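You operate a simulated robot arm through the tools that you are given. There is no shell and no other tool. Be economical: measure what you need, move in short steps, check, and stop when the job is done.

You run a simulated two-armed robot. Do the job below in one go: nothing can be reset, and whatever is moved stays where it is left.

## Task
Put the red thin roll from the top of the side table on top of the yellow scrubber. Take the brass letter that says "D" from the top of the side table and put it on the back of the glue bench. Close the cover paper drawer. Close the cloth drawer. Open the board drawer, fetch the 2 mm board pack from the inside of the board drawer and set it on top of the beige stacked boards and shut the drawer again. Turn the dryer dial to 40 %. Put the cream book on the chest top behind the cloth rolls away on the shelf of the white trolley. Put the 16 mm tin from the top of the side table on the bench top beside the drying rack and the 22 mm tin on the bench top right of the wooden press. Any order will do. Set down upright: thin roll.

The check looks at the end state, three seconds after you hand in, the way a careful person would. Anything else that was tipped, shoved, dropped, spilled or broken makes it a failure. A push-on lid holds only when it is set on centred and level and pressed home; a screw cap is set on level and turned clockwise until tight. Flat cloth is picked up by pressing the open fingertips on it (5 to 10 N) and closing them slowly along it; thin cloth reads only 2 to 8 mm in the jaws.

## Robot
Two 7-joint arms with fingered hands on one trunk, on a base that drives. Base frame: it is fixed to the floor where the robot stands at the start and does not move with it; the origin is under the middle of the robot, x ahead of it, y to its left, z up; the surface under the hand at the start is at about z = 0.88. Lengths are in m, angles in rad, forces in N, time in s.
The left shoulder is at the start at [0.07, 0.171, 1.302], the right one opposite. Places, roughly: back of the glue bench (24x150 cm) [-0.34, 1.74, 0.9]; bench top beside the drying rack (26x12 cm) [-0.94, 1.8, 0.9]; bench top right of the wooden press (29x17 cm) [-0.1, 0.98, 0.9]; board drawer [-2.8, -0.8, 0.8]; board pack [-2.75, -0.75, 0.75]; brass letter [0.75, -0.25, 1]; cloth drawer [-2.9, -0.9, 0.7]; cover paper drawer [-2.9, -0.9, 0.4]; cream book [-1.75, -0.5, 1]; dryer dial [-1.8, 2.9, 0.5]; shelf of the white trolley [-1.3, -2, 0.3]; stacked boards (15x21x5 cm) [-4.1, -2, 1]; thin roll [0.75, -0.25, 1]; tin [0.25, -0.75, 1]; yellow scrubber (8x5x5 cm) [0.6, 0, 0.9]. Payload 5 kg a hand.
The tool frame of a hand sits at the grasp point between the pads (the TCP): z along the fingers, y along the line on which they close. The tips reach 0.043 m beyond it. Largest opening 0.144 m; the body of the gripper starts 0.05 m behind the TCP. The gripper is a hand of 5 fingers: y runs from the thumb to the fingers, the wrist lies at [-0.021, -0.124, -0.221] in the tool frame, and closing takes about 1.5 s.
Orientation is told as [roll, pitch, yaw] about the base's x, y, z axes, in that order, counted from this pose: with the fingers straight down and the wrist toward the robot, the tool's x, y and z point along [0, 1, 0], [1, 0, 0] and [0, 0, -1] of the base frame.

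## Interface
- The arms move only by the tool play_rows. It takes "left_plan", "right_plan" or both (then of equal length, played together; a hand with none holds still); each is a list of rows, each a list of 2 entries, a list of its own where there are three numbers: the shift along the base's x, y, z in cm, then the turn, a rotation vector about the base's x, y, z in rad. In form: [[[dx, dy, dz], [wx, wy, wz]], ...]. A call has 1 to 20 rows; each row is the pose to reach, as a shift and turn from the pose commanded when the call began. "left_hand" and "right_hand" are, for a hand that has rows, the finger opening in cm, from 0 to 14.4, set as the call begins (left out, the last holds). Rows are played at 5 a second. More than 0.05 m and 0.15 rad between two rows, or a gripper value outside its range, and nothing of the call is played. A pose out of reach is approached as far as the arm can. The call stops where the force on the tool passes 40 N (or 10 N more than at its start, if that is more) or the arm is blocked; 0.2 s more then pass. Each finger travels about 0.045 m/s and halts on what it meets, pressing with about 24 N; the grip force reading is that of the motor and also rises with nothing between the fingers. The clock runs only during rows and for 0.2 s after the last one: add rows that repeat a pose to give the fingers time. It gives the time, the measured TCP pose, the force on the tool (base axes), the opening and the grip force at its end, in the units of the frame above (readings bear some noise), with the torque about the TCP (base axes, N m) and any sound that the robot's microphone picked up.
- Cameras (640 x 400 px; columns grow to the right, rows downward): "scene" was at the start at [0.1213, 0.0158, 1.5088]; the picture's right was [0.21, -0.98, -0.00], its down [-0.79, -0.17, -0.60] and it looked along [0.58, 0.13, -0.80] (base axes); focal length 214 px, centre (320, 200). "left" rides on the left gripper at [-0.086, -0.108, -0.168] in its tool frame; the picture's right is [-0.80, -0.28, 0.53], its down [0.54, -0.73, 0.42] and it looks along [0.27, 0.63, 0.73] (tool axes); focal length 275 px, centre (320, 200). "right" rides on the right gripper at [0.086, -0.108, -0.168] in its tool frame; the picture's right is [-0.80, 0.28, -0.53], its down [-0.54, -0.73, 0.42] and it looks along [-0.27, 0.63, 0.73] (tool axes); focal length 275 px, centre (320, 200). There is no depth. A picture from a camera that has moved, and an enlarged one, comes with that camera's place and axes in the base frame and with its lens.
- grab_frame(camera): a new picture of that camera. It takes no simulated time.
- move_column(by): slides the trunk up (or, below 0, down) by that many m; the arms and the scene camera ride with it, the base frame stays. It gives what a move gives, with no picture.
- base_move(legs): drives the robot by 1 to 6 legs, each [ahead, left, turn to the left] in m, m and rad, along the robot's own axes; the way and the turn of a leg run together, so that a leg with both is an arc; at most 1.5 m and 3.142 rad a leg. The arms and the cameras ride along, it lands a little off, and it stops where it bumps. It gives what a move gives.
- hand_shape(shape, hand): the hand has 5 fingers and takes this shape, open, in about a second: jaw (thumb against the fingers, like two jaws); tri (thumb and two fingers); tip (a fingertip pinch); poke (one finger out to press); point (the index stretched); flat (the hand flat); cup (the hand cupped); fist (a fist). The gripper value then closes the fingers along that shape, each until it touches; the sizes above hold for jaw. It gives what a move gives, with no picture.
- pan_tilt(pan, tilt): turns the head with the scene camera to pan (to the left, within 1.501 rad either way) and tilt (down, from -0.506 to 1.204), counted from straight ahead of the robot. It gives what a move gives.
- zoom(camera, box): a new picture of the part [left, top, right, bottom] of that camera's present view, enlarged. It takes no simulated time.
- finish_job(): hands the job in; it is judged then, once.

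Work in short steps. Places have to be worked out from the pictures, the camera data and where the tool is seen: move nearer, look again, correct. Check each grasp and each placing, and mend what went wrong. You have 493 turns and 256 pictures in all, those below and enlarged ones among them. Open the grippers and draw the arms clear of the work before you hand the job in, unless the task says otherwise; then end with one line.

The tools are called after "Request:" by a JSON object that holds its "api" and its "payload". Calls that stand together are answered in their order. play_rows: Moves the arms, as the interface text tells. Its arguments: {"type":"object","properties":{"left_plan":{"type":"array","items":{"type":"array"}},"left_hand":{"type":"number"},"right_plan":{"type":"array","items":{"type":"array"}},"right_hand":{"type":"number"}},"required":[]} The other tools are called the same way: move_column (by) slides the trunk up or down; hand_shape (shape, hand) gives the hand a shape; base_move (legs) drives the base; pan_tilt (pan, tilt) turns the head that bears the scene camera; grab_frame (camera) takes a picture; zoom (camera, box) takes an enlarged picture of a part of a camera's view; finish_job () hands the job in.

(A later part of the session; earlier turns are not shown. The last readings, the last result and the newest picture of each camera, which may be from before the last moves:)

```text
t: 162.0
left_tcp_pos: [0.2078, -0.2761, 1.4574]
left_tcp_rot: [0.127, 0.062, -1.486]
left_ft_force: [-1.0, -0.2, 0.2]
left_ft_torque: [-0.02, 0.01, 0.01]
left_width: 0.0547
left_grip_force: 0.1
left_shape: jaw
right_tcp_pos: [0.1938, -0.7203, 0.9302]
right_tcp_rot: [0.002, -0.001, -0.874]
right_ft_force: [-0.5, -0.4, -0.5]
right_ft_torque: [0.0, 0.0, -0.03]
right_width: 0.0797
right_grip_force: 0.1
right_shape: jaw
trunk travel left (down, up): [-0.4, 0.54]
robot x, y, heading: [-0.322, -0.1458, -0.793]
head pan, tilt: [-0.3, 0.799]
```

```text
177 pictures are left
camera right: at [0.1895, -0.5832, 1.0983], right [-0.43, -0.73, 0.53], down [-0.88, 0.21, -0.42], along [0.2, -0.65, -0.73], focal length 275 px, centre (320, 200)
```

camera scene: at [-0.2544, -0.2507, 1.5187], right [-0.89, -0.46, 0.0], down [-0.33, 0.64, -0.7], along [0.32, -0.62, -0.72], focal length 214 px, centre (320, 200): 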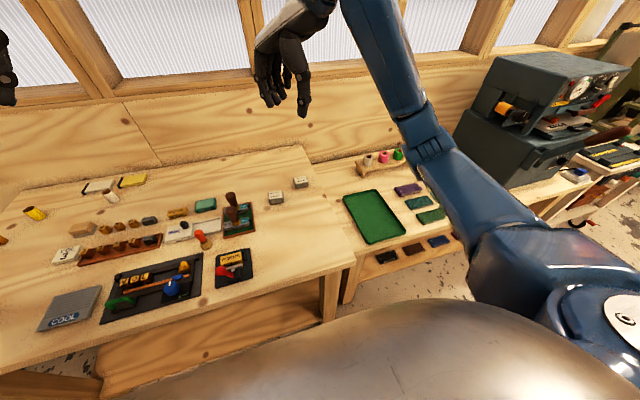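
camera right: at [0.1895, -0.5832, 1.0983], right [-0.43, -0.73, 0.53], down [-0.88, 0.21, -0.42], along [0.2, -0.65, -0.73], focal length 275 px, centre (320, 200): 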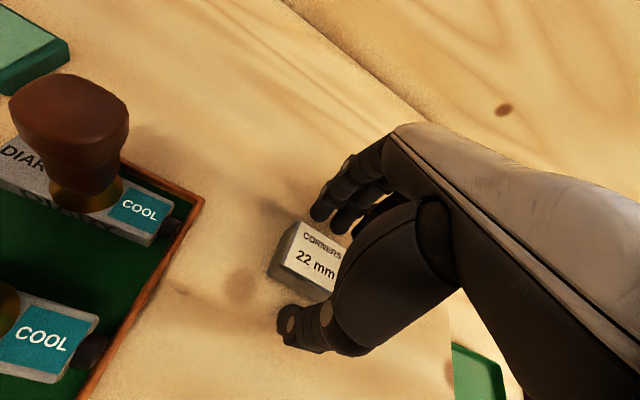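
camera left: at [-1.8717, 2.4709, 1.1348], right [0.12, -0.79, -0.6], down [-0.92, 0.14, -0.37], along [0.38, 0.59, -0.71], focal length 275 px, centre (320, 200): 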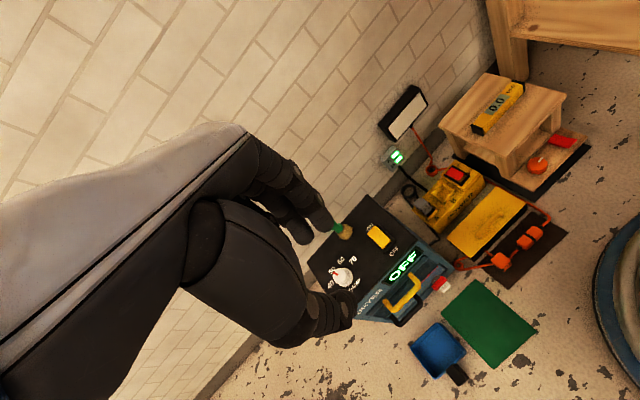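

Tin is between the fingers. Close and lift.

Request:
{"api": "play_rows", "payload": {"right_plan": [[[0, 0, 0], [0, 0, 0]], [[0, 0, 0], [0, 0, 0]], [[0, 0, 0], [0, 0, 0]], [[0, 0, 0], [0, 0, 0]], [[0, 0, 0], [0, 0, 0]], [[0, 0, 0], [0, 0, 0]], [[0, 0, 2], [0, 0, 0]], [[0, 0, 6], [0, 0, 0]], [[0, 0, 10.5], [0, 0, 0]], [[0, 0, 15], [0, 0, 0]], [[0, 0, 19.5], [0, 0, 0]], [[0, 0, 24], [0, 0, 0]], [[-3, 3, 26], [0, 0, 0]], [[-6, 6, 28], [0, 0, 0]]], "right_hand": 2.5}}

Request:
{"api": "grab_frame", "payload": {"camera": "right"}}

```text
t: 165.2
left_tcp_pos: [0.2096, -0.2749, 1.4569]
left_tcp_rot: [0.123, 0.062, -1.488]
left_ft_force: [1.1, 0.3, -0.4]
left_ft_torque: [-0.05, 0.02, 0.0]
left_width: 0.0549
left_grip_force: 0.1
left_shape: jaw
right_tcp_pos: [0.1539, -0.7504, 1.1778]
right_tcp_rot: [-0.048, -0.026, -0.932]
right_ft_force: [0.0, 0.4, -0.7]
right_ft_torque: [-0.04, 0.02, 0.0]
right_width: 0.0434
right_grip_force: 24.2
right_shape: jaw
right hand out of reach, approached as far as the arm can: row 13, 14
trunk travel left (down, up): [-0.4, 0.54]
robot x, y, heading: [-0.327, -0.1435, -0.791]
head pan, tilt: [-0.3, 0.799]
stopped in row 14 (right hand): the arm was blocked; the commanded pose is now the measured one
```

```text
176 pictures are left
camera right: at [0.163, -0.603, 1.3388], right [-0.46, -0.67, 0.58], down [-0.88, 0.24, -0.42], along [0.14, -0.7, -0.7], focal length 275 px, centre (320, 200)
```

right: 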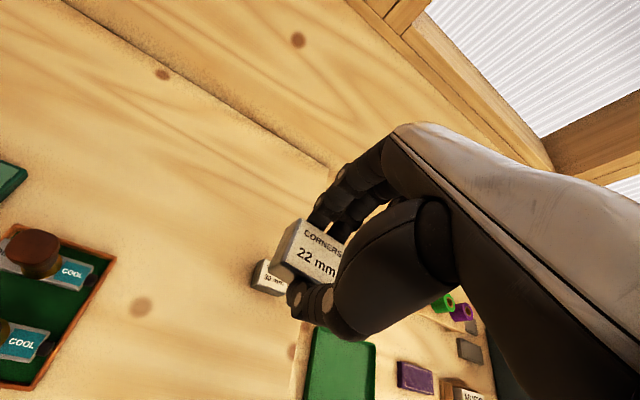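

Tin held (43 mm). The arm hit a limit, harmless. Back off, turn to the glue bench and go to the press's right side.

Request:
{"api": "base_move", "payload": {"legs": [[-0.35, 0, 0], [0, 0, 1.63], [0.2, 0.43, 0]]}}

Request:
{"api": "pan_tilt", "payload": {"pan": -0.2, "tilt": 0.8}}

Request:
{"api": "grab_frame", "payload": {"camera": "scene"}}

```text
t: 173.7
left_tcp_pos: [-0.6102, 1.0827, 1.4581]
left_tcp_rot: [0.124, 0.061, 0.1]
left_ft_force: [-0.3, 0.1, 0.3]
left_ft_torque: [0.04, -0.03, 0.01]
left_width: 0.0546
left_grip_force: 0.1
left_shape: jaw
right_tcp_pos: [-0.1355, 1.0377, 1.1763]
right_tcp_rot: [-0.046, -0.024, 0.656]
right_ft_force: [-0.1, 0.4, -1.5]
right_ft_torque: [0.03, -0.02, 0.03]
right_width: 0.0432
right_grip_force: 24.0
right_shape: jaw
trunk travel left (down, up): [-0.4, 0.54]
robot x, y, heading: [-0.7353, 0.5479, 0.798]
head pan, tilt: [-0.3, 0.799]
```

```text
t: 174.4
left_tcp_pos: [-0.6115, 1.0859, 1.4576]
left_tcp_rot: [0.123, 0.061, 0.098]
left_ft_force: [0.1, -0.1, 0.3]
left_ft_torque: [-0.01, -0.01, -0.01]
left_width: 0.055
left_grip_force: 0.0
left_shape: jaw
right_tcp_pos: [-0.1376, 1.0377, 1.1771]
right_tcp_rot: [-0.047, -0.025, 0.655]
right_ft_force: [-0.2, 0.2, -1.9]
right_ft_torque: [-0.01, -0.02, -0.02]
right_width: 0.0429
right_grip_force: 24.4
right_shape: jaw
trunk travel left (down, up): [-0.4, 0.54]
robot x, y, heading: [-0.7345, 0.5483, 0.796]
head pan, tilt: [-0.201, 0.799]
```

```text
175 pictures are left
camera scene: at [-0.6344, 0.6294, 1.5186], right [0.56, -0.83, 0.0], down [-0.59, -0.4, -0.7], along [0.58, 0.39, -0.72], focal length 214 px, centre (320, 200)
```

scene: 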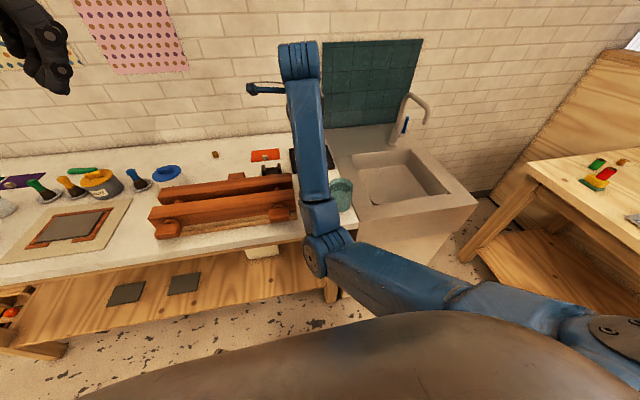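

The right hand is already over about (-0.14,1.04). Look through its camera.

Request:
{"api": "grab_frame", "payload": {"camera": "right"}}

```text
174 pictures are left
camera right: at [-0.2833, 1.0436, 1.3377], right [0.68, -0.45, 0.58], down [-0.23, -0.88, -0.41], along [0.69, 0.15, -0.7], focal length 275 px, centre (320, 200)
```

right: 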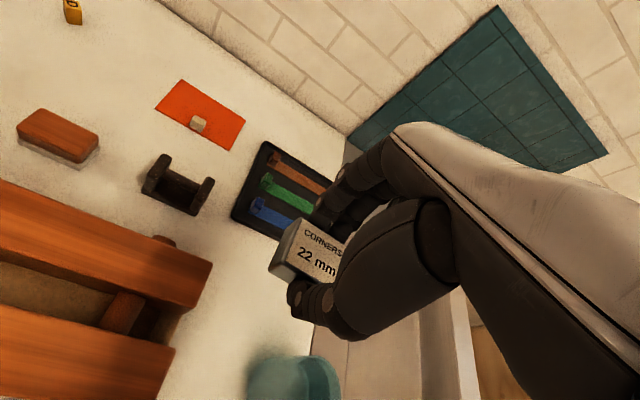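

Glass at about (-0.12,0.92), tray behind, press left; free patch for the tin ≈ (-0.07,1.04). Level the hand, then yaw it by +0.85 there for clearance.

Request:
{"api": "play_rows", "payload": {"right_plan": [[[1, 0, 0], [0.022, 0.048, 0]], [[2, 0, 0], [0.022, 0.048, 0]]]}}

Request:
{"api": "play_rows", "payload": {"right_plan": [[[1, 0, 0], [0, 0, 0.14]], [[2, 0, 0], [0, 0, 0.28]], [[3, 0, -1], [0, 0, 0.42]], [[4, 0, -2], [0, 0, 0.56]], [[4.8, 0, -3], [0, 0, 0.7]], [[4.8, 0, -4], [0, 0, 0.84]], [[4.8, 0, -4], [0, 0, 0.84]]]}}

Request:
{"api": "grab_frame", "payload": {"camera": "right"}}

Request:
{"api": "zoom", "payload": {"camera": "scene", "box": [240, 130, 400, 250]}}

```text
t: 175.0
left_tcp_pos: [-0.6105, 1.0853, 1.4582]
left_tcp_rot: [0.126, 0.061, 0.099]
left_ft_force: [0.8, -0.7, 0.4]
left_ft_torque: [0.02, 0.03, 0.03]
left_width: 0.0549
left_grip_force: 0.0
left_shape: jaw
right_tcp_pos: [-0.1187, 1.0383, 1.1774]
right_tcp_rot: [0.002, -0.002, 0.656]
right_ft_force: [0.6, -0.2, -0.7]
right_ft_torque: [0.02, 0.02, 0.01]
right_width: 0.0429
right_grip_force: 23.4
right_shape: jaw
trunk travel left (down, up): [-0.4, 0.54]
robot x, y, heading: [-0.7358, 0.5494, 0.793]
head pan, tilt: [-0.201, 0.799]
```

```text
t: 176.6
left_tcp_pos: [-0.6103, 1.0859, 1.4591]
left_tcp_rot: [0.125, 0.06, 0.101]
left_ft_force: [0.3, 0.2, -0.2]
left_ft_torque: [0.04, -0.01, 0.0]
left_width: 0.055
left_grip_force: 0.1
left_shape: jaw
right_tcp_pos: [-0.0685, 1.0373, 1.1375]
right_tcp_rot: [-0.001, 0.0, 1.498]
right_ft_force: [-0.2, 0.5, -0.8]
right_ft_torque: [0.03, -0.02, 0.04]
right_width: 0.0431
right_grip_force: 23.9
right_shape: jaw
trunk travel left (down, up): [-0.4, 0.54]
robot x, y, heading: [-0.738, 0.5473, 0.789]
head pan, tilt: [-0.201, 0.799]
```

```text
173 pictures are left
camera right: at [-0.1631, 0.9353, 1.3045], right [0.82, 0.22, 0.53], down [0.49, -0.76, -0.42], along [0.31, 0.61, -0.73], focal length 275 px, centre (320, 200)
```

right: 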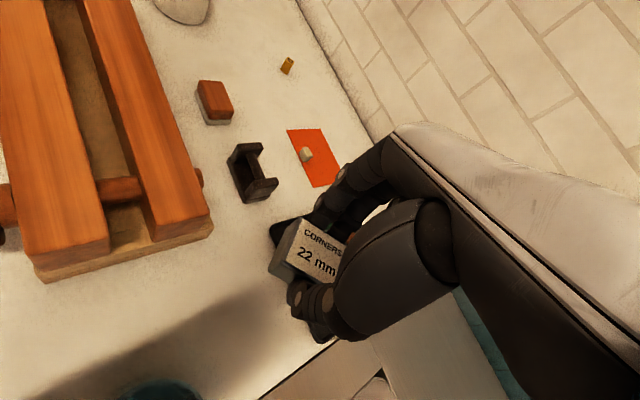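

```text
3.33 times, centred on (320, 190) of scene
camera zoom: at [-0.6346, 0.629, 1.5187], right [0.56, -0.83, 0.0], down [-0.59, -0.4, -0.7], along [0.58, 0.39, -0.72], focal length 715 px, centre (320, 233)
```

zoom: 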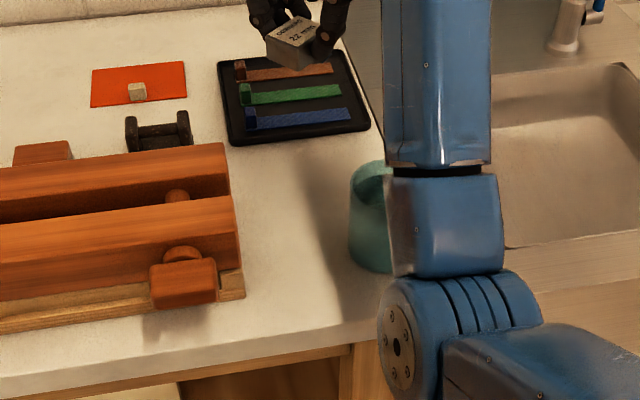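

Target n≈0.235: TCP (-0.09,1.017). Move there and lower.

Request:
{"api": "play_rows", "payload": {"right_plan": [[[-2.1, -2.1, 0], [0, 0, 0]], [[-2.1, -2.1, -4], [0, 0, 0]], [[-2.1, -2.1, -8], [0, 0, 0]], [[-2.1, -2.1, -12], [0, 0, 0]], [[-2.1, -2.1, -15], [0, 0, 0]], [[-2.1, -2.1, -15], [0, 0, 0]]]}}

Request:
{"api": "grab_frame", "payload": {"camera": "right"}}

Request:
{"api": "zoom", "payload": {"camera": "scene", "box": [240, 130, 400, 250]}}

```text
t: 178.0
left_tcp_pos: [-0.6108, 1.0845, 1.4576]
left_tcp_rot: [0.126, 0.06, 0.098]
left_ft_force: [0.3, -1.4, -0.5]
left_ft_torque: [0.0, -0.01, -0.02]
left_width: 0.0549
left_grip_force: 0.1
left_shape: jaw
right_tcp_pos: [-0.0888, 1.0169, 0.9852]
right_tcp_rot: [0.0, 0.0, 1.496]
right_ft_force: [-1.5, -0.4, -0.7]
right_ft_torque: [-0.01, -0.01, -0.03]
right_width: 0.043
right_grip_force: 23.9
right_shape: jaw
trunk travel left (down, up): [-0.4, 0.54]
robot x, y, heading: [-0.7324, 0.5468, 0.796]
head pan, tilt: [-0.201, 0.799]
```

```text
171 pictures are left
camera right: at [-0.1839, 0.9145, 1.1534], right [0.82, 0.22, 0.53], down [0.49, -0.76, -0.42], along [0.31, 0.6, -0.73], focal length 275 px, centre (320, 200)
```

right: 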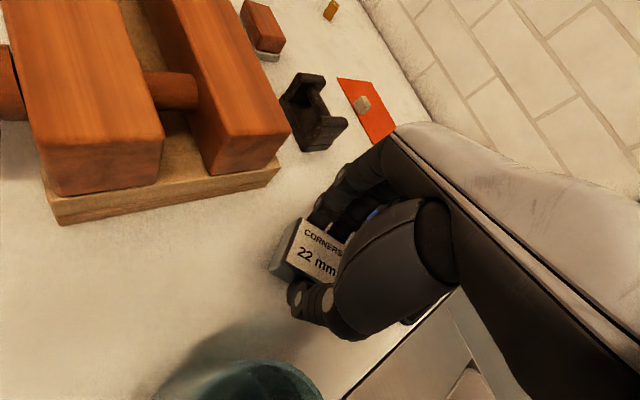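

```text
3.33 times, centred on (320, 190) of scene
camera zoom: at [-0.6349, 0.6291, 1.5187], right [0.56, -0.83, 0.0], down [-0.59, -0.4, -0.7], along [0.58, 0.39, -0.72], focal length 715 px, centre (320, 233)
```

zoom: 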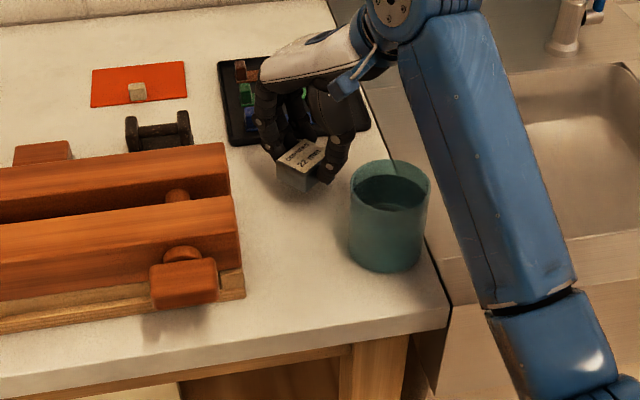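

Clear of glass and press. Lower to contact.

Request:
{"api": "play_rows", "payload": {"right_plan": [[[0, 0, -2], [0, 0, 0]], [[0, 0, -3.2], [0, 0, 0]], [[0, 0, -3.5], [0, 0, 0]], [[0, 0, -3.7], [0, 0, 0]], [[0, 0, -3.7], [0, 0, 0]]]}}

```text
t: 179.2
left_tcp_pos: [-0.6119, 1.0833, 1.4592]
left_tcp_rot: [0.126, 0.062, 0.1]
left_ft_force: [-0.6, 0.5, 1.3]
left_ft_torque: [-0.01, -0.01, -0.02]
left_width: 0.055
left_grip_force: 0.1
left_shape: jaw
right_tcp_pos: [-0.0898, 1.0162, 0.95]
right_tcp_rot: [0.002, 0.0, 1.493]
right_ft_force: [-0.5, -0.8, 0.8]
right_ft_torque: [0.0, -0.01, -0.05]
right_width: 0.0428
right_grip_force: 24.2
right_shape: jaw
trunk travel left (down, up): [-0.4, 0.54]
robot x, y, heading: [-0.7322, 0.5491, 0.796]
head pan, tilt: [-0.201, 0.799]
```

Request:
{"api": "play_rows", "payload": {"right_plan": [[[0, 0, -0.2], [0, 0, 0]], [[0, 0, -0.4], [0, 0, 0]], [[0, 0, -0.4], [0, 0, 0]]]}}

```text
t: 180.0
left_tcp_pos: [-0.6124, 1.0826, 1.4598]
left_tcp_rot: [0.124, 0.061, 0.099]
left_ft_force: [-0.6, -0.2, -0.4]
left_ft_torque: [0.01, -0.02, 0.0]
left_width: 0.055
left_grip_force: 0.1
left_shape: jaw
right_tcp_pos: [-0.0907, 1.0158, 0.9481]
right_tcp_rot: [-0.001, -0.005, 1.493]
right_ft_force: [2.6, -0.8, 15.6]
right_ft_torque: [0.15, -0.02, 0.01]
right_width: 0.0437
right_grip_force: 24.4
right_shape: jaw
trunk travel left (down, up): [-0.4, 0.54]
robot x, y, heading: [-0.7365, 0.5493, 0.796]
head pan, tilt: [-0.201, 0.799]
```

Contact. Open to 7.5 cm and rise straight up.

Request:
{"api": "play_rows", "payload": {"right_plan": [[[0, 0, 0.2], [0, 0, 0]], [[0, 0, 0.2], [0, 0, 0]], [[0, 0, 0.2], [0, 0, 0]], [[0, 0, 0.2], [0, 0, 0]], [[0, 0, 0.2], [0, 0, 0]], [[0, 0, 3], [0, 0, 0]], [[0, 0, 7], [0, 0, 0]], [[0, 0, 11.5], [0, 0, 0]], [[0, 0, 16], [0, 0, 0]], [[0, 0, 20.5], [0, 0, 0]], [[0, 0, 25], [0, 0, 0]], [[0, 0, 29], [0, 0, 0]]], "right_hand": 7.5}}

Request:
{"api": "zoom", "payload": {"camera": "scene", "box": [240, 130, 400, 250]}}

```text
t: 182.6
left_tcp_pos: [-0.6111, 1.0836, 1.4586]
left_tcp_rot: [0.125, 0.061, 0.101]
left_ft_force: [-1.4, -0.4, -0.5]
left_ft_torque: [-0.01, -0.01, 0.0]
left_width: 0.055
left_grip_force: 0.1
left_shape: jaw
right_tcp_pos: [-0.0916, 1.015, 1.2342]
right_tcp_rot: [0.0, 0.003, 1.495]
right_ft_force: [-0.3, -0.1, 0.0]
right_ft_torque: [0.01, -0.04, 0.0]
right_width: 0.0749
right_grip_force: 0.2
right_shape: jaw
trunk travel left (down, up): [-0.4, 0.54]
robot x, y, heading: [-0.7335, 0.5473, 0.791]
head pan, tilt: [-0.201, 0.799]
```

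```text
3.33 times, centred on (320, 190) of scene
camera zoom: at [-0.6351, 0.6284, 1.5186], right [0.56, -0.83, 0.0], down [-0.59, -0.4, -0.7], along [0.58, 0.39, -0.72], focal length 715 px, centre (320, 233)
```

zoom: 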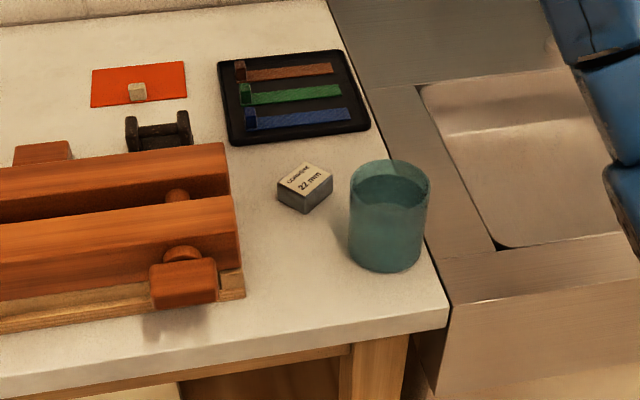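

22 mm tin is placed. Retract the right hand, back off and turn toward the chest to survey it.

Request:
{"api": "play_rows", "payload": {"right_plan": [[[-1.5, -4, 0.5], [0, 0, 0]], [[-3, -8, 1], [0, 0, 0]], [[-4.5, -12, 1], [0, 0, 0]], [[-6, -16, 1], [0, 0, 0]], [[-7, -20, 1], [0, 0, 0]], [[-8, -24, 1], [0, 0, 0]], [[-9, -28, 1], [0, 0, 0]]]}}

Request:
{"api": "base_move", "payload": {"legs": [[-0.45, 0, 0], [0, 0, 2.4]]}}

Request:
{"api": "pan_tilt", "payload": {"pan": 0.0, "tilt": 0.35}}

Request:
{"api": "grab_frame", "payload": {"camera": "scene"}}

```text
t: 184.2
left_tcp_pos: [-0.6122, 1.0814, 1.4601]
left_tcp_rot: [0.127, 0.061, 0.099]
left_ft_force: [-0.4, -1.3, 0.6]
left_ft_torque: [0.11, -0.03, -0.02]
left_width: 0.0546
left_grip_force: 0.0
left_shape: jaw
right_tcp_pos: [-0.1815, 0.7352, 1.2465]
right_tcp_rot: [-0.001, -0.002, 1.498]
right_ft_force: [-0.4, -0.4, 0.2]
right_ft_torque: [0.02, 0.0, -0.02]
right_width: 0.0745
right_grip_force: 0.1
right_shape: jaw
trunk travel left (down, up): [-0.4, 0.54]
robot x, y, heading: [-0.7344, 0.5451, 0.797]
head pan, tilt: [-0.201, 0.799]
```

```text
t: 192.6
left_tcp_pos: [-1.5066, -0.0803, 1.4584]
left_tcp_rot: [0.126, 0.061, 2.49]
left_ft_force: [-0.7, 0.3, -1.5]
left_ft_torque: [-0.01, 0.04, 0.0]
left_width: 0.055
left_grip_force: 0.0
left_shape: jaw
right_tcp_pos: [-1.5847, 0.4651, 1.2455]
right_tcp_rot: [-0.001, 0.0, -2.395]
right_ft_force: [0.0, 0.0, -0.9]
right_ft_torque: [0.0, 0.04, 0.02]
right_width: 0.0749
right_grip_force: 0.0
right_shape: jaw
trunk travel left (down, up): [-0.4, 0.54]
robot x, y, heading: [-1.0489, 0.2283, -3.097]
head pan, tilt: [-0.201, 0.799]
```

```text
t: 193.4
left_tcp_pos: [-1.5063, -0.0816, 1.4589]
left_tcp_rot: [0.127, 0.061, 2.492]
left_ft_force: [0.3, -0.1, 0.6]
left_ft_torque: [0.0, -0.02, -0.01]
left_width: 0.0551
left_grip_force: 0.1
left_shape: jaw
right_tcp_pos: [-1.5848, 0.4662, 1.2461]
right_tcp_rot: [0.0, 0.0, -2.396]
right_ft_force: [-0.6, 0.4, 0.2]
right_ft_torque: [0.01, -0.02, 0.02]
right_width: 0.0747
right_grip_force: 0.0
right_shape: jaw
trunk travel left (down, up): [-0.4, 0.54]
robot x, y, heading: [-1.0495, 0.227, -3.094]
head pan, tilt: [0.0, 0.351]
```

```text
168 pictures are left
camera scene: at [-1.1936, 0.2207, 1.5582], right [-0.04, 1.0, 0.0], down [0.34, 0.02, -0.94], along [-0.94, -0.04, -0.34], focal length 214 px, centre (320, 200)
```

scene: 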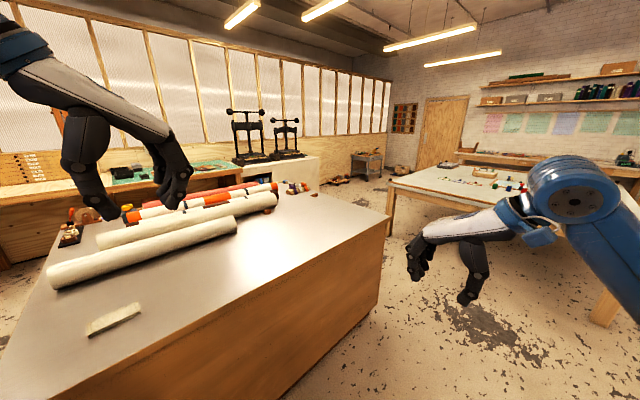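

Chest with cloth rolls is ahead; a cream flat thing lies at left front. Zoom in.

Request:
{"api": "zoom", "payload": {"camera": "scene", "box": [20, 170, 340, 370]}}

Request:
{"api": "zoom", "payload": {"camera": "scene", "box": [60, 280, 180, 350]}}

```text
2.00 times, centred on (180, 270) of scene
camera zoom: at [-1.1936, 0.2207, 1.5582], right [-0.04, 1.0, 0.0], down [0.34, 0.02, -0.94], along [-0.94, -0.04, -0.34], focal length 429 px, centre (600, 60)
```

zoom: 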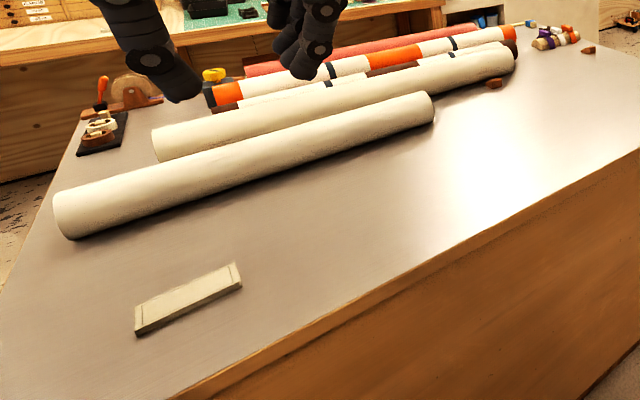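

```text
5.33 times, centred on (120, 315) of scene
camera zoom: at [-1.1936, 0.2207, 1.5582], right [-0.04, 1.0, 0.0], down [0.34, 0.02, -0.94], along [-0.94, -0.04, -0.34], focal length 1144 px, centre (1387, -413)
```

zoom: 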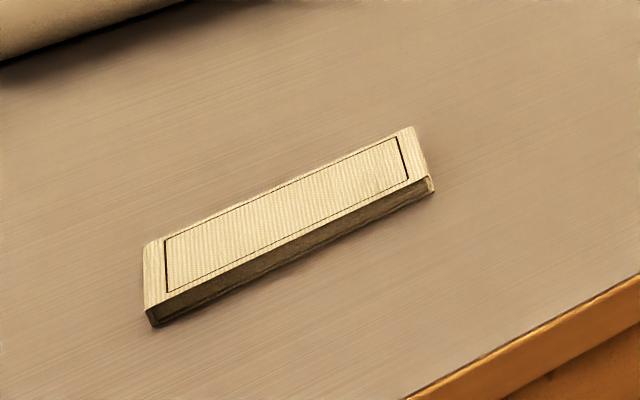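

The cream book (≈13×7 cm) lies at (-1.738,-0.529). Before grasping, look at the trolley to plan.

Request:
{"api": "pan_tilt", "payload": {"pan": 1.1, "tilt": 0.4}}

Request:
{"api": "grab_frame", "payload": {"camera": "scene"}}

```text
t: 194.8
left_tcp_pos: [-1.5063, -0.0807, 1.4587]
left_tcp_rot: [0.128, 0.061, 2.491]
left_ft_force: [-0.1, 0.7, 0.3]
left_ft_torque: [0.01, 0.03, 0.02]
left_width: 0.0548
left_grip_force: 0.2
left_shape: jaw
right_tcp_pos: [-1.5848, 0.4668, 1.2459]
right_tcp_rot: [0.001, -0.001, -2.397]
right_ft_force: [-0.1, -0.8, 0.1]
right_ft_torque: [-0.01, 0.02, -0.01]
right_width: 0.0749
right_grip_force: 0.0
right_shape: jaw
trunk travel left (down, up): [-0.4, 0.54]
robot x, y, heading: [-1.0511, 0.2254, -3.093]
head pan, tilt: [1.1, 0.4]
```

```text
165 pictures are left
camera scene: at [-1.1389, 0.1405, 1.5538], right [-0.91, 0.41, 0.0], down [0.16, 0.35, -0.92], along [-0.38, -0.84, -0.39], focal length 214 px, centre (320, 200)
```

scene: 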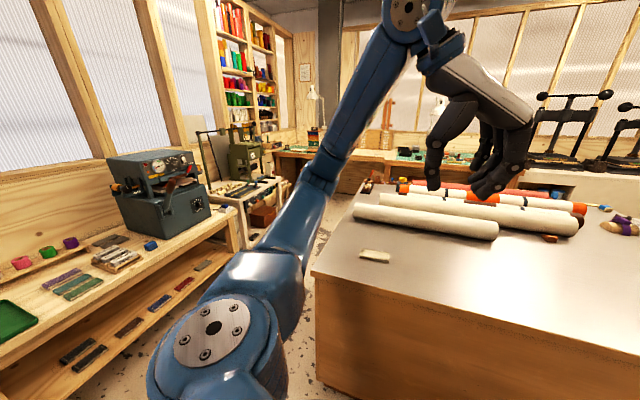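

Request:
{"api": "zoom", "payload": {"camera": "scene", "box": [190, 110, 330, 250]}}

```text
2.86 times, centred on (260, 180) of scene
camera zoom: at [-1.1389, 0.1405, 1.5538], right [-0.91, 0.41, 0.0], down [0.16, 0.35, -0.92], along [-0.38, -0.84, -0.39], focal length 613 px, centre (491, 257)
```

zoom: 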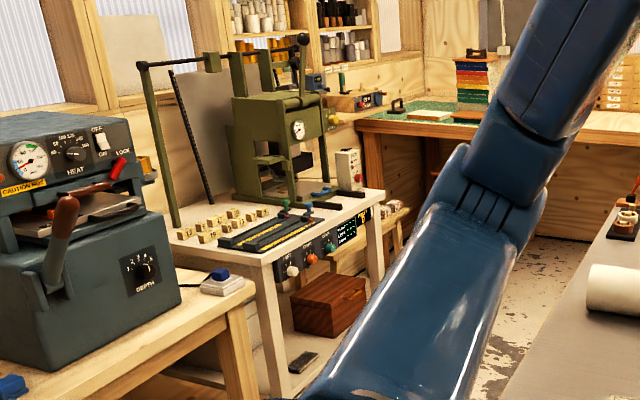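

The white stand with the green press near (-1.2,-2.2) must be the trolley. First fetch the book: drive to the chest's back side facing it.

Request:
{"api": "base_move", "payload": {"legs": [[0.423, 0.136, 0], [0, 0, 0.789]]}}

Request:
{"api": "pan_tilt", "payload": {"pan": 0.2, "tilt": 0.75}}

Request:
{"api": "grab_frame", "payload": {"camera": "scene"}}

```text
t: 199.5
left_tcp_pos: [-1.5652, -0.4708, 1.4577]
left_tcp_rot: [0.126, 0.06, -3.005]
left_ft_force: [0.0, -0.7, -0.5]
left_ft_torque: [-0.04, -0.02, 0.01]
left_width: 0.0548
left_grip_force: 0.1
left_shape: jaw
right_tcp_pos: [-2.0094, -0.1408, 1.2468]
right_tcp_rot: [-0.001, -0.001, -1.608]
right_ft_force: [-1.0, 1.1, 0.0]
right_ft_torque: [0.01, -0.01, 0.0]
right_width: 0.0748
right_grip_force: 0.1
right_shape: jaw
trunk travel left (down, up): [-0.4, 0.54]
robot x, y, heading: [-1.4627, 0.0731, -2.309]
head pan, tilt: [1.1, 0.4]
```

```text
t: 200.7
left_tcp_pos: [-1.5651, -0.4719, 1.4579]
left_tcp_rot: [0.124, 0.06, -3.004]
left_ft_force: [0.0, 0.4, 0.6]
left_ft_torque: [0.01, 0.01, 0.0]
left_width: 0.0549
left_grip_force: 0.0
left_shape: jaw
right_tcp_pos: [-2.0086, -0.1427, 1.2455]
right_tcp_rot: [-0.002, -0.001, -1.61]
right_ft_force: [0.2, -0.9, -0.2]
right_ft_torque: [0.03, -0.01, -0.02]
right_width: 0.0753
right_grip_force: 0.2
right_shape: jaw
trunk travel left (down, up): [-0.4, 0.54]
robot x, y, heading: [-1.4594, 0.0736, -2.308]
head pan, tilt: [0.201, 0.75]
```

```text
163 pictures are left
camera scene: at [-1.5389, -0.0387, 1.5227], right [-0.86, 0.51, 0.0], down [0.35, 0.59, -0.73], along [-0.37, -0.63, -0.68], focal length 214 px, centre (320, 200)
```

scene: 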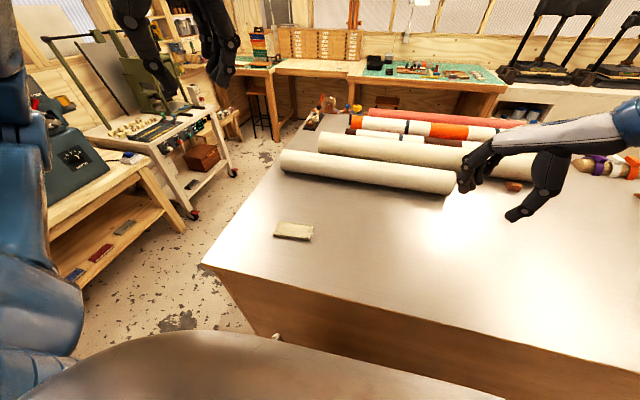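

Level the left hand, then bring it over the book with closing axis across the short side.

Request:
{"api": "play_rows", "payload": {"left_plan": [[[-1, 0, -3], [0.057, 0.038, 0]], [[-2, 0, -6], [0.115, 0.076, 0]]], "left_hand": 10}}

Request:
{"api": "play_rows", "payload": {"left_plan": [[[-2, 0, -4], [0, 0, 0.14]], [[-4, -1, -8], [0, 0, 0.28]], [[-6, -2, -12], [0, 0, 0.42]], [[-8, -3, -16], [0, 0, 0.56]], [[-10, -4, -20], [0, 0, 0.69]], [[-12, -5, -24], [0, 0, 0.69]], [[-13.5, -5, -28], [0, 0, 0.69]], [[-13.5, -5, -30], [0, 0, 0.69]], [[-13.5, -5, -30], [0, 0, 0.69]]]}}

Request:
{"api": "grab_frame", "payload": {"camera": "left"}}

```text
t: 201.3
left_tcp_pos: [-1.5847, -0.4737, 1.397]
left_tcp_rot: [0.001, 0.0, -3.008]
left_ft_force: [-0.1, -0.8, -0.2]
left_ft_torque: [0.0, -0.01, 0.01]
left_width: 0.0993
left_grip_force: 0.0
left_shape: jaw
right_tcp_pos: [-2.0082, -0.1413, 1.2463]
right_tcp_rot: [0.0, 0.003, -1.609]
right_ft_force: [0.4, -0.2, 0.1]
right_ft_torque: [0.02, 0.01, -0.01]
right_width: 0.075
right_grip_force: 0.1
right_shape: jaw
trunk travel left (down, up): [-0.4, 0.54]
robot x, y, heading: [-1.463, 0.0669, -2.309]
head pan, tilt: [0.201, 0.75]
```

```text
t: 203.3
left_tcp_pos: [-1.7216, -0.5222, 1.0984]
left_tcp_rot: [0.001, 0.002, -2.32]
left_ft_force: [0.2, -0.4, -0.2]
left_ft_torque: [0.01, 0.0, 0.0]
left_width: 0.1
left_grip_force: 0.1
left_shape: jaw
right_tcp_pos: [-2.0082, -0.1421, 1.2466]
right_tcp_rot: [0.0, 0.0, -1.609]
right_ft_force: [0.2, -0.7, -1.1]
right_ft_torque: [0.01, -0.04, -0.02]
right_width: 0.075
right_grip_force: 0.0
right_shape: jaw
trunk travel left (down, up): [-0.4, 0.54]
robot x, y, heading: [-1.4586, 0.0695, -2.312]
head pan, tilt: [0.201, 0.75]
```

```text
162 pictures are left
camera left: at [-1.7131, -0.3831, 1.2653], right [-0.39, 0.75, -0.53], down [0.89, 0.16, -0.42], along [-0.23, -0.64, -0.73], focal length 275 px, centre (320, 200)
```

left: 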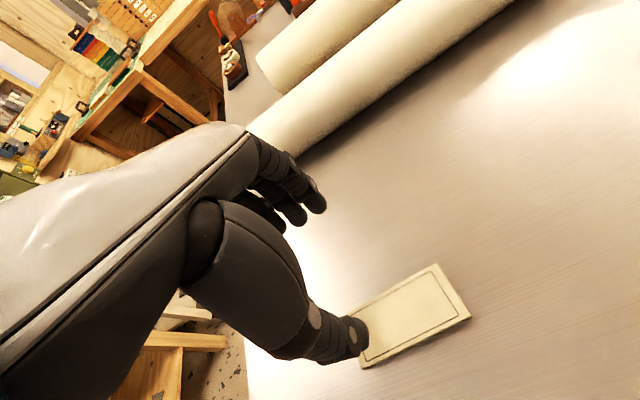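

Triangulating, the book top is at z≈0.938, centre (-1.702,-0.491). Move over it and descend carefully.

Request:
{"api": "play_rows", "payload": {"left_plan": [[[1.9, 3.1, 0], [0, 0, 0]], [[1.9, 3.1, -4], [0, 0, 0]], [[1.9, 3.1, -8], [0, 0, 0]], [[1.9, 3.1, -11], [0, 0, 0]], [[1.9, 3.1, -12.3], [0, 0, 0]], [[1.9, 3.1, -12.3], [0, 0, 0]]]}}

Request:
{"api": "grab_frame", "payload": {"camera": "left"}}

```text
t: 204.7
left_tcp_pos: [-1.7031, -0.4898, 0.9758]
left_tcp_rot: [0.002, 0.001, -2.318]
left_ft_force: [0.0, 0.7, -0.4]
left_ft_torque: [-0.03, -0.01, -0.02]
left_width: 0.0997
left_grip_force: 0.0
left_shape: jaw
right_tcp_pos: [-2.008, -0.1404, 1.2459]
right_tcp_rot: [0.0, 0.0, -1.611]
right_ft_force: [-0.1, 0.1, -0.2]
right_ft_torque: [0.02, -0.01, -0.04]
right_width: 0.0749
right_grip_force: 0.1
right_shape: jaw
trunk travel left (down, up): [-0.4, 0.54]
robot x, y, heading: [-1.4648, 0.0695, -2.308]
head pan, tilt: [0.201, 0.75]
```

```text
161 pictures are left
camera left: at [-1.6933, -0.3513, 1.1419], right [-0.39, 0.75, -0.53], down [0.89, 0.16, -0.42], along [-0.23, -0.64, -0.73], focal length 275 px, centre (320, 200)
```

left: 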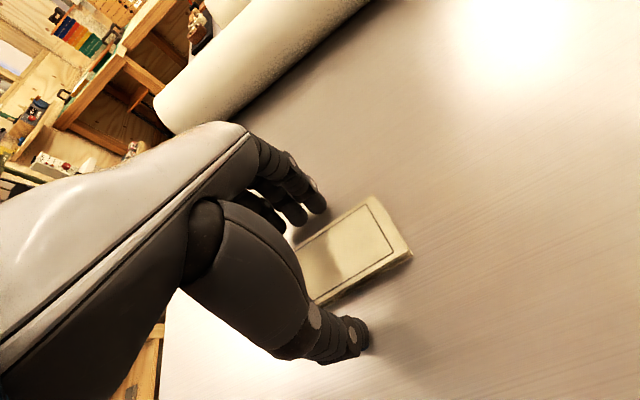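

Well centred. Lower ~1.2 cm further, watching force.

Request:
{"api": "play_rows", "payload": {"left_plan": [[[0, 0, -0.4], [0, 0, 0]], [[0, 0, -0.8], [0, 0, 0]], [[0, 0, -1.1], [0, 0, 0]], [[0, 0, -1.1], [0, 0, 0]]]}}

```text
t: 205.4
left_tcp_pos: [-1.7047, -0.4914, 0.9743]
left_tcp_rot: [-0.003, -0.013, -2.32]
left_ft_force: [-0.2, -1.2, 22.5]
left_ft_torque: [1.04, -0.87, -0.03]
left_width: 0.0996
left_grip_force: 0.1
left_shape: jaw
right_tcp_pos: [-2.0087, -0.1414, 1.2451]
right_tcp_rot: [0.0, 0.001, -1.61]
right_ft_force: [-0.7, -0.6, -1.0]
right_ft_torque: [0.04, 0.01, 0.05]
right_width: 0.0747
right_grip_force: 0.0
right_shape: jaw
trunk travel left (down, up): [-0.4, 0.54]
robot x, y, heading: [-1.4608, 0.0705, -2.31]
head pan, tilt: [0.201, 0.75]
stopped in row 3 (left hand): the force on the tool passed its limit at 45 N (the readings are from after the stop); the commanded pose is now the measured one
```

Thumb tip touches the chest top (z≈0.93). Raise 0.4 cm and close on the book.

Request:
{"api": "play_rows", "payload": {"left_plan": [[[0, 0, 0.4], [0, 0, 0]], [[0, 0, 0.4], [0, 0, 0]]]}}

Request:
{"api": "play_rows", "payload": {"left_plan": [[[0, 0, 0], [0, 0, 0]], [[0, 0, 0], [0, 0, 0]], [[0, 0, 0], [0, 0, 0]], [[0, 0, 0], [0, 0, 0]], [[0, 0, 0], [0, 0, 0]], [[0, 0, 0], [0, 0, 0]]], "left_hand": 5}}

Request:
{"api": "grab_frame", "payload": {"camera": "left"}}

```text
t: 206.0
left_tcp_pos: [-1.7026, -0.4903, 0.9727]
left_tcp_rot: [-0.002, -0.006, -2.317]
left_ft_force: [-1.2, 0.7, -0.2]
left_ft_torque: [0.0, 0.01, -0.02]
left_width: 0.1
left_grip_force: 0.0
left_shape: jaw
right_tcp_pos: [-2.0085, -0.141, 1.2457]
right_tcp_rot: [0.0, 0.0, -1.609]
right_ft_force: [-0.4, -0.4, -0.7]
right_ft_torque: [0.0, 0.0, 0.01]
right_width: 0.0747
right_grip_force: 0.1
right_shape: jaw
trunk travel left (down, up): [-0.4, 0.54]
robot x, y, heading: [-1.4626, 0.0719, -2.309]
head pan, tilt: [0.201, 0.75]
```

```text
t: 207.4
left_tcp_pos: [-1.7043, -0.4913, 0.9749]
left_tcp_rot: [-0.002, -0.01, -2.32]
left_ft_force: [-0.4, -0.2, -0.6]
left_ft_torque: [0.02, -0.03, -0.01]
left_width: 0.0546
left_grip_force: 24.2
left_shape: jaw
right_tcp_pos: [-2.0086, -0.1413, 1.2463]
right_tcp_rot: [-0.001, 0.001, -1.61]
right_ft_force: [-0.3, 0.6, 0.1]
right_ft_torque: [0.0, 0.04, 0.01]
right_width: 0.075
right_grip_force: 0.1
right_shape: jaw
trunk travel left (down, up): [-0.4, 0.54]
robot x, y, heading: [-1.4611, 0.0702, -2.312]
head pan, tilt: [0.201, 0.75]
```

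```text
160 pictures are left
camera left: at [-1.6937, -0.3516, 1.141], right [-0.39, 0.75, -0.53], down [0.89, 0.16, -0.43], along [-0.24, -0.64, -0.73], focal length 275 px, centre (320, 200)
```

left: 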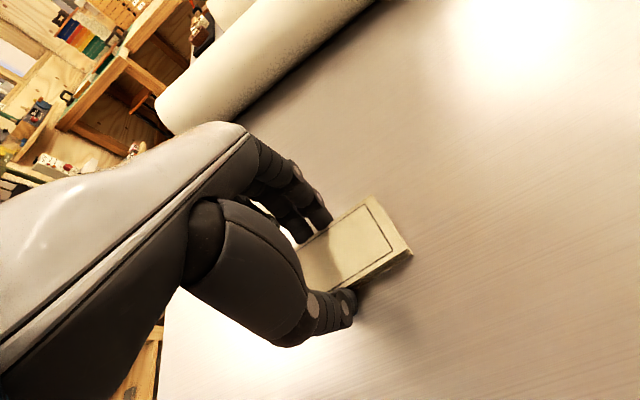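

Gripped. Lift and check.

Request:
{"api": "play_rows", "payload": {"left_plan": [[[0, 0, 1], [0, 0, 0]], [[0, 0, 3], [0, 0, 0]], [[0, 0, 6], [0, 0, 0]], [[0, 0, 10], [0, 0, 0]], [[0, 0, 14], [0, 0, 0]], [[0, 0, 18], [0, 0, 0]]]}}

Request:
{"api": "grab_frame", "payload": {"camera": "left"}}

Request:
{"api": "pan_tilt", "payload": {"pan": 0.8, "tilt": 0.6}}

Request:
{"api": "grab_frame", "payload": {"camera": "scene"}}

```text
t: 208.8
left_tcp_pos: [-1.7042, -0.4906, 1.1563]
left_tcp_rot: [-0.001, -0.007, -2.321]
left_ft_force: [1.4, 0.3, -1.8]
left_ft_torque: [-0.02, 0.0, 0.0]
left_width: 0.0546
left_grip_force: 24.2
left_shape: jaw
right_tcp_pos: [-2.0087, -0.142, 1.2468]
right_tcp_rot: [-0.001, 0.001, -1.609]
right_ft_force: [-0.9, 0.9, -0.2]
right_ft_torque: [-0.02, 0.05, 0.0]
right_width: 0.0748
right_grip_force: 0.0
right_shape: jaw
trunk travel left (down, up): [-0.4, 0.54]
robot x, y, heading: [-1.4625, 0.0702, -2.311]
head pan, tilt: [0.201, 0.75]
```

```text
159 pictures are left
camera left: at [-1.6934, -0.3513, 1.3224], right [-0.39, 0.75, -0.53], down [0.89, 0.16, -0.43], along [-0.24, -0.64, -0.73], focal length 275 px, centre (320, 200)
```

left: 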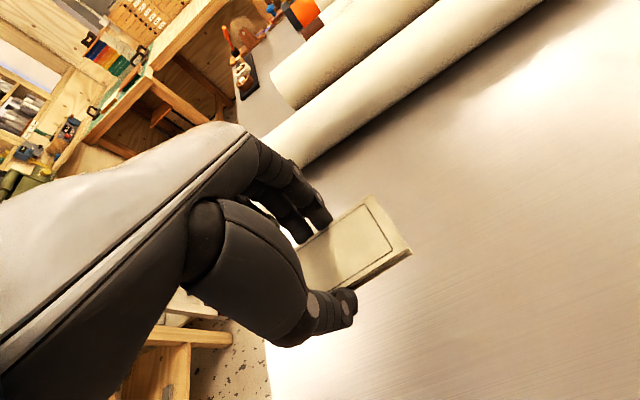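

```text
t: 209.8
left_tcp_pos: [-1.7036, -0.4904, 1.156]
left_tcp_rot: [-0.002, -0.008, -2.318]
left_ft_force: [0.7, 0.2, -1.7]
left_ft_torque: [0.01, -0.01, -0.01]
left_width: 0.0547
left_grip_force: 24.2
left_shape: jaw
right_tcp_pos: [-2.0085, -0.1408, 1.2462]
right_tcp_rot: [0.0, 0.0, -1.609]
right_ft_force: [-0.4, -1.0, -0.1]
right_ft_torque: [-0.02, 0.03, 0.04]
right_width: 0.0752
right_grip_force: 0.1
right_shape: jaw
trunk travel left (down, up): [-0.4, 0.54]
robot x, y, heading: [-1.4596, 0.068, -2.312]
head pan, tilt: [0.799, 0.6]
```

```text
158 pictures are left
camera scene: at [-1.4913, -0.0557, 1.5355], right [-1.0, -0.06, 0.0], down [-0.03, 0.56, -0.82], along [0.05, -0.82, -0.57], focal length 214 px, centre (320, 200)
```

scene: 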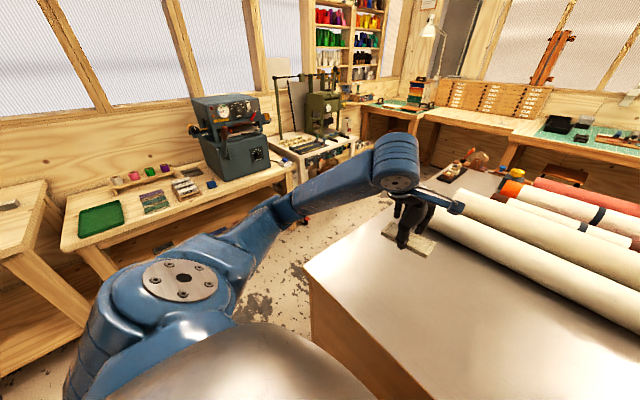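

Book held. I slide left into the aisle (still facing along it), then move ahead partly and look at the trolley.

Request:
{"api": "base_move", "payload": {"legs": [[0, 0.87, 0], [0.6, 0, 0]]}}

Request:
{"api": "pan_tilt", "payload": {"pan": 0.7, "tilt": 0.6}}

Request:
{"api": "grab_frame", "payload": {"camera": "scene"}}

```text
t: 215.7
left_tcp_pos: [-1.1315, -1.1869, 1.1554]
left_tcp_rot: [0.006, -0.008, -2.323]
left_ft_force: [-0.2, -0.6, -1.2]
left_ft_torque: [0.0, 0.02, 0.01]
left_width: 0.0543
left_grip_force: 23.7
left_shape: jaw
right_tcp_pos: [-1.4398, -0.84, 1.2486]
right_tcp_rot: [0.003, -0.006, -1.608]
right_ft_force: [0.5, -0.1, -0.2]
right_ft_torque: [0.03, -0.03, -0.01]
right_width: 0.0749
right_grip_force: 0.0
right_shape: jaw
trunk travel left (down, up): [-0.4, 0.54]
robot x, y, heading: [-0.8935, -0.6359, -2.307]
head pan, tilt: [0.799, 0.6]
stopped in leg 2: the robot was blocked; the commanded pose is now the measured one
```

```text
t: 216.3
left_tcp_pos: [-1.1307, -1.1857, 1.1556]
left_tcp_rot: [0.006, -0.008, -2.325]
left_ft_force: [-0.1, -0.2, -0.4]
left_ft_torque: [-0.03, -0.02, 0.02]
left_width: 0.0545
left_grip_force: 23.1
left_shape: jaw
right_tcp_pos: [-1.4385, -0.8391, 1.2495]
right_tcp_rot: [-0.001, -0.01, -1.61]
right_ft_force: [-0.5, -0.3, 0.4]
right_ft_torque: [0.0, 0.01, -0.03]
right_width: 0.0751
right_grip_force: 0.0
right_shape: jaw
trunk travel left (down, up): [-0.4, 0.54]
robot x, y, heading: [-0.8939, -0.638, -2.31]
head pan, tilt: [0.7, 0.6]
```

```text
157 pictures are left
camera scene: at [-0.929, -0.7501, 1.5369], right [-1.0, 0.04, 0.0], down [0.02, 0.56, -0.83], along [-0.03, -0.83, -0.56], focal length 214 px, centre (320, 200)
```

scene: 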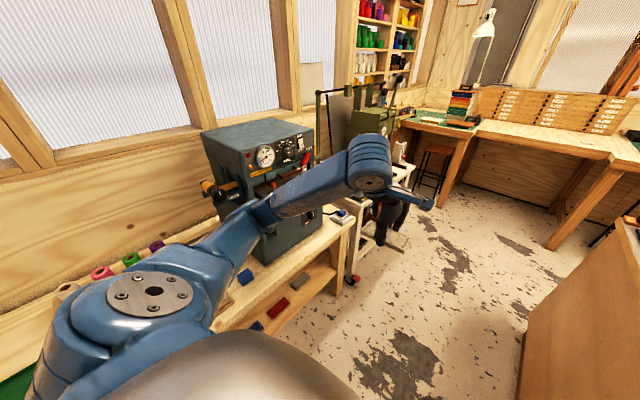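

Blocked after 0.14 m. Look around the base to find what is in the way.

Request:
{"api": "pan_tilt", "payload": {"pan": -0.3, "tilt": 1.1}}

Request:
{"api": "grab_frame", "payload": {"camera": "scene"}}

Request:
{"api": "pan_tilt", "payload": {"pan": 1.3, "tilt": 0.9}}

Request:
{"api": "grab_frame", "payload": {"camera": "scene"}}

```text
t: 217.6
left_tcp_pos: [-1.1316, -1.1856, 1.1543]
left_tcp_rot: [0.006, -0.007, -2.327]
left_ft_force: [0.1, -0.2, -0.6]
left_ft_torque: [-0.02, -0.04, 0.0]
left_width: 0.0544
left_grip_force: 23.8
left_shape: jaw
right_tcp_pos: [-1.4377, -0.8379, 1.2505]
right_tcp_rot: [-0.001, -0.008, -1.612]
right_ft_force: [0.3, -0.2, -0.6]
right_ft_torque: [-0.02, -0.02, 0.0]
right_width: 0.075
right_grip_force: 0.1
right_shape: jaw
trunk travel left (down, up): [-0.4, 0.54]
robot x, y, heading: [-0.8945, -0.6411, -2.309]
head pan, tilt: [-0.3, 1.1]
```

```text
156 pictures are left
camera scene: at [-0.9795, -0.6942, 1.4979], right [-0.51, 0.86, -0.01], down [0.77, 0.45, -0.46], along [-0.39, -0.24, -0.89], focal length 214 px, centre (320, 200)
```

scene: 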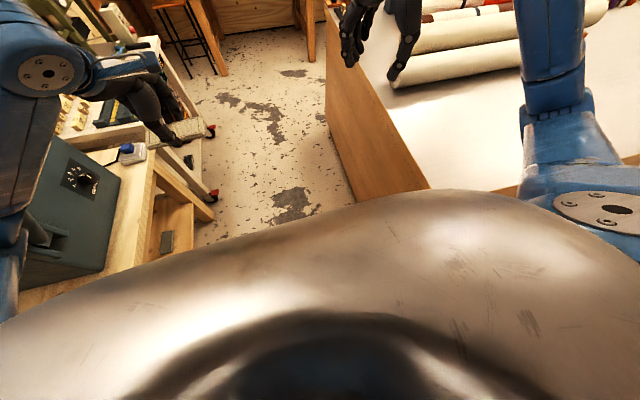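

```text
t: 219.3
left_tcp_pos: [-1.1317, -1.1859, 1.156]
left_tcp_rot: [0.008, -0.008, -2.326]
left_ft_force: [-0.2, -0.1, -0.9]
left_ft_torque: [0.0, 0.01, 0.03]
left_width: 0.0544
left_grip_force: 24.2
left_shape: jaw
right_tcp_pos: [-1.4391, -0.8381, 1.2491]
right_tcp_rot: [0.0, -0.007, -1.61]
right_ft_force: [0.6, -0.2, 0.7]
right_ft_torque: [0.01, 0.0, 0.0]
right_width: 0.075
right_grip_force: 0.1
right_shape: jaw
trunk travel left (down, up): [-0.4, 0.54]
robot x, y, heading: [-0.8928, -0.6419, -2.312]
head pan, tilt: [1.3, 0.901]
```

```text
155 pictures are left
camera scene: at [-0.8848, -0.726, 1.5117], right [-0.85, -0.53, 0.01], down [-0.42, 0.66, -0.63], along [0.33, -0.53, -0.78], focal length 214 px, centre (320, 200)
```

scene: 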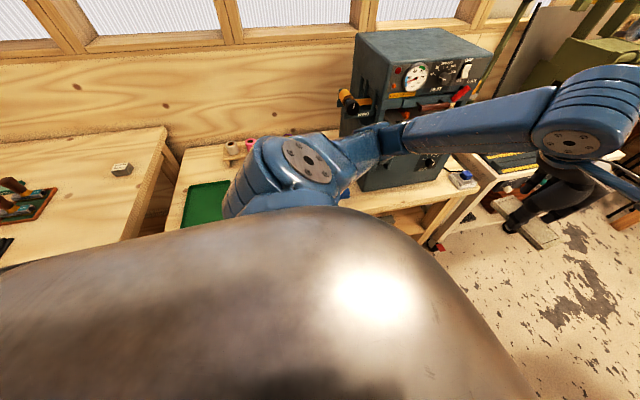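

The base likely rubs the machine table on the left. Shift right 8 cm and go on ahead.

Request:
{"api": "base_move", "payload": {"legs": [[0, -0.09, 0], [0.5, 0, 0]]}}

Request:
{"api": "pan_tilt", "payload": {"pan": 0.9, "tilt": 0.7}}

Request:
{"api": "grab_frame", "payload": {"camera": "scene"}}

```text
t: 221.0
left_tcp_pos: [-1.2113, -1.1613, 1.145]
left_tcp_rot: [0.007, 0.011, -2.308]
left_ft_force: [0.3, -0.4, -1.3]
left_ft_torque: [0.05, -0.01, 0.02]
left_width: 0.0547
left_grip_force: 23.9
left_shape: jaw
right_tcp_pos: [-1.524, -0.818, 1.2473]
right_tcp_rot: [0.002, 0.001, -1.601]
right_ft_force: [-0.8, -1.1, -0.6]
right_ft_torque: [0.02, -0.05, -0.05]
right_width: 0.075
right_grip_force: 0.0
right_shape: jaw
trunk travel left (down, up): [-0.4, 0.54]
robot x, y, heading: [-0.9755, -0.6015, -2.298]
head pan, tilt: [1.3, 0.901]
stopped in leg 2: the robot was blocked; the commanded pose is now the measured one
```

```text
t: 221.8
left_tcp_pos: [-1.2084, -1.161, 1.1446]
left_tcp_rot: [0.006, 0.01, -2.31]
left_ft_force: [-0.1, 0.4, -0.9]
left_ft_torque: [-0.03, 0.01, 0.05]
left_width: 0.0543
left_grip_force: 23.5
left_shape: jaw
right_tcp_pos: [-1.5238, -0.8162, 1.247]
right_tcp_rot: [-0.001, -0.002, -1.601]
right_ft_force: [-0.2, 0.1, 0.1]
right_ft_torque: [0.01, 0.02, 0.03]
right_width: 0.0752
right_grip_force: 0.0
right_shape: jaw
trunk travel left (down, up): [-0.4, 0.54]
robot x, y, heading: [-0.9752, -0.6017, -2.299]
head pan, tilt: [0.901, 0.7]
```

```text
154 pictures are left
camera scene: at [-0.9962, -0.72, 1.5271], right [-0.99, -0.17, 0.0], down [-0.11, 0.63, -0.77], along [0.13, -0.75, -0.64], focal length 214 px, centre (320, 200)
```

scene: 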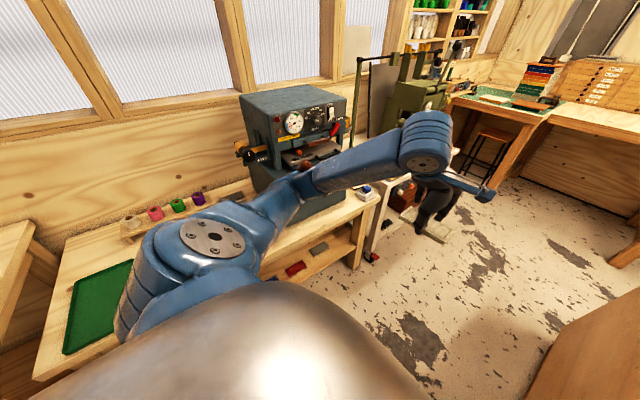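

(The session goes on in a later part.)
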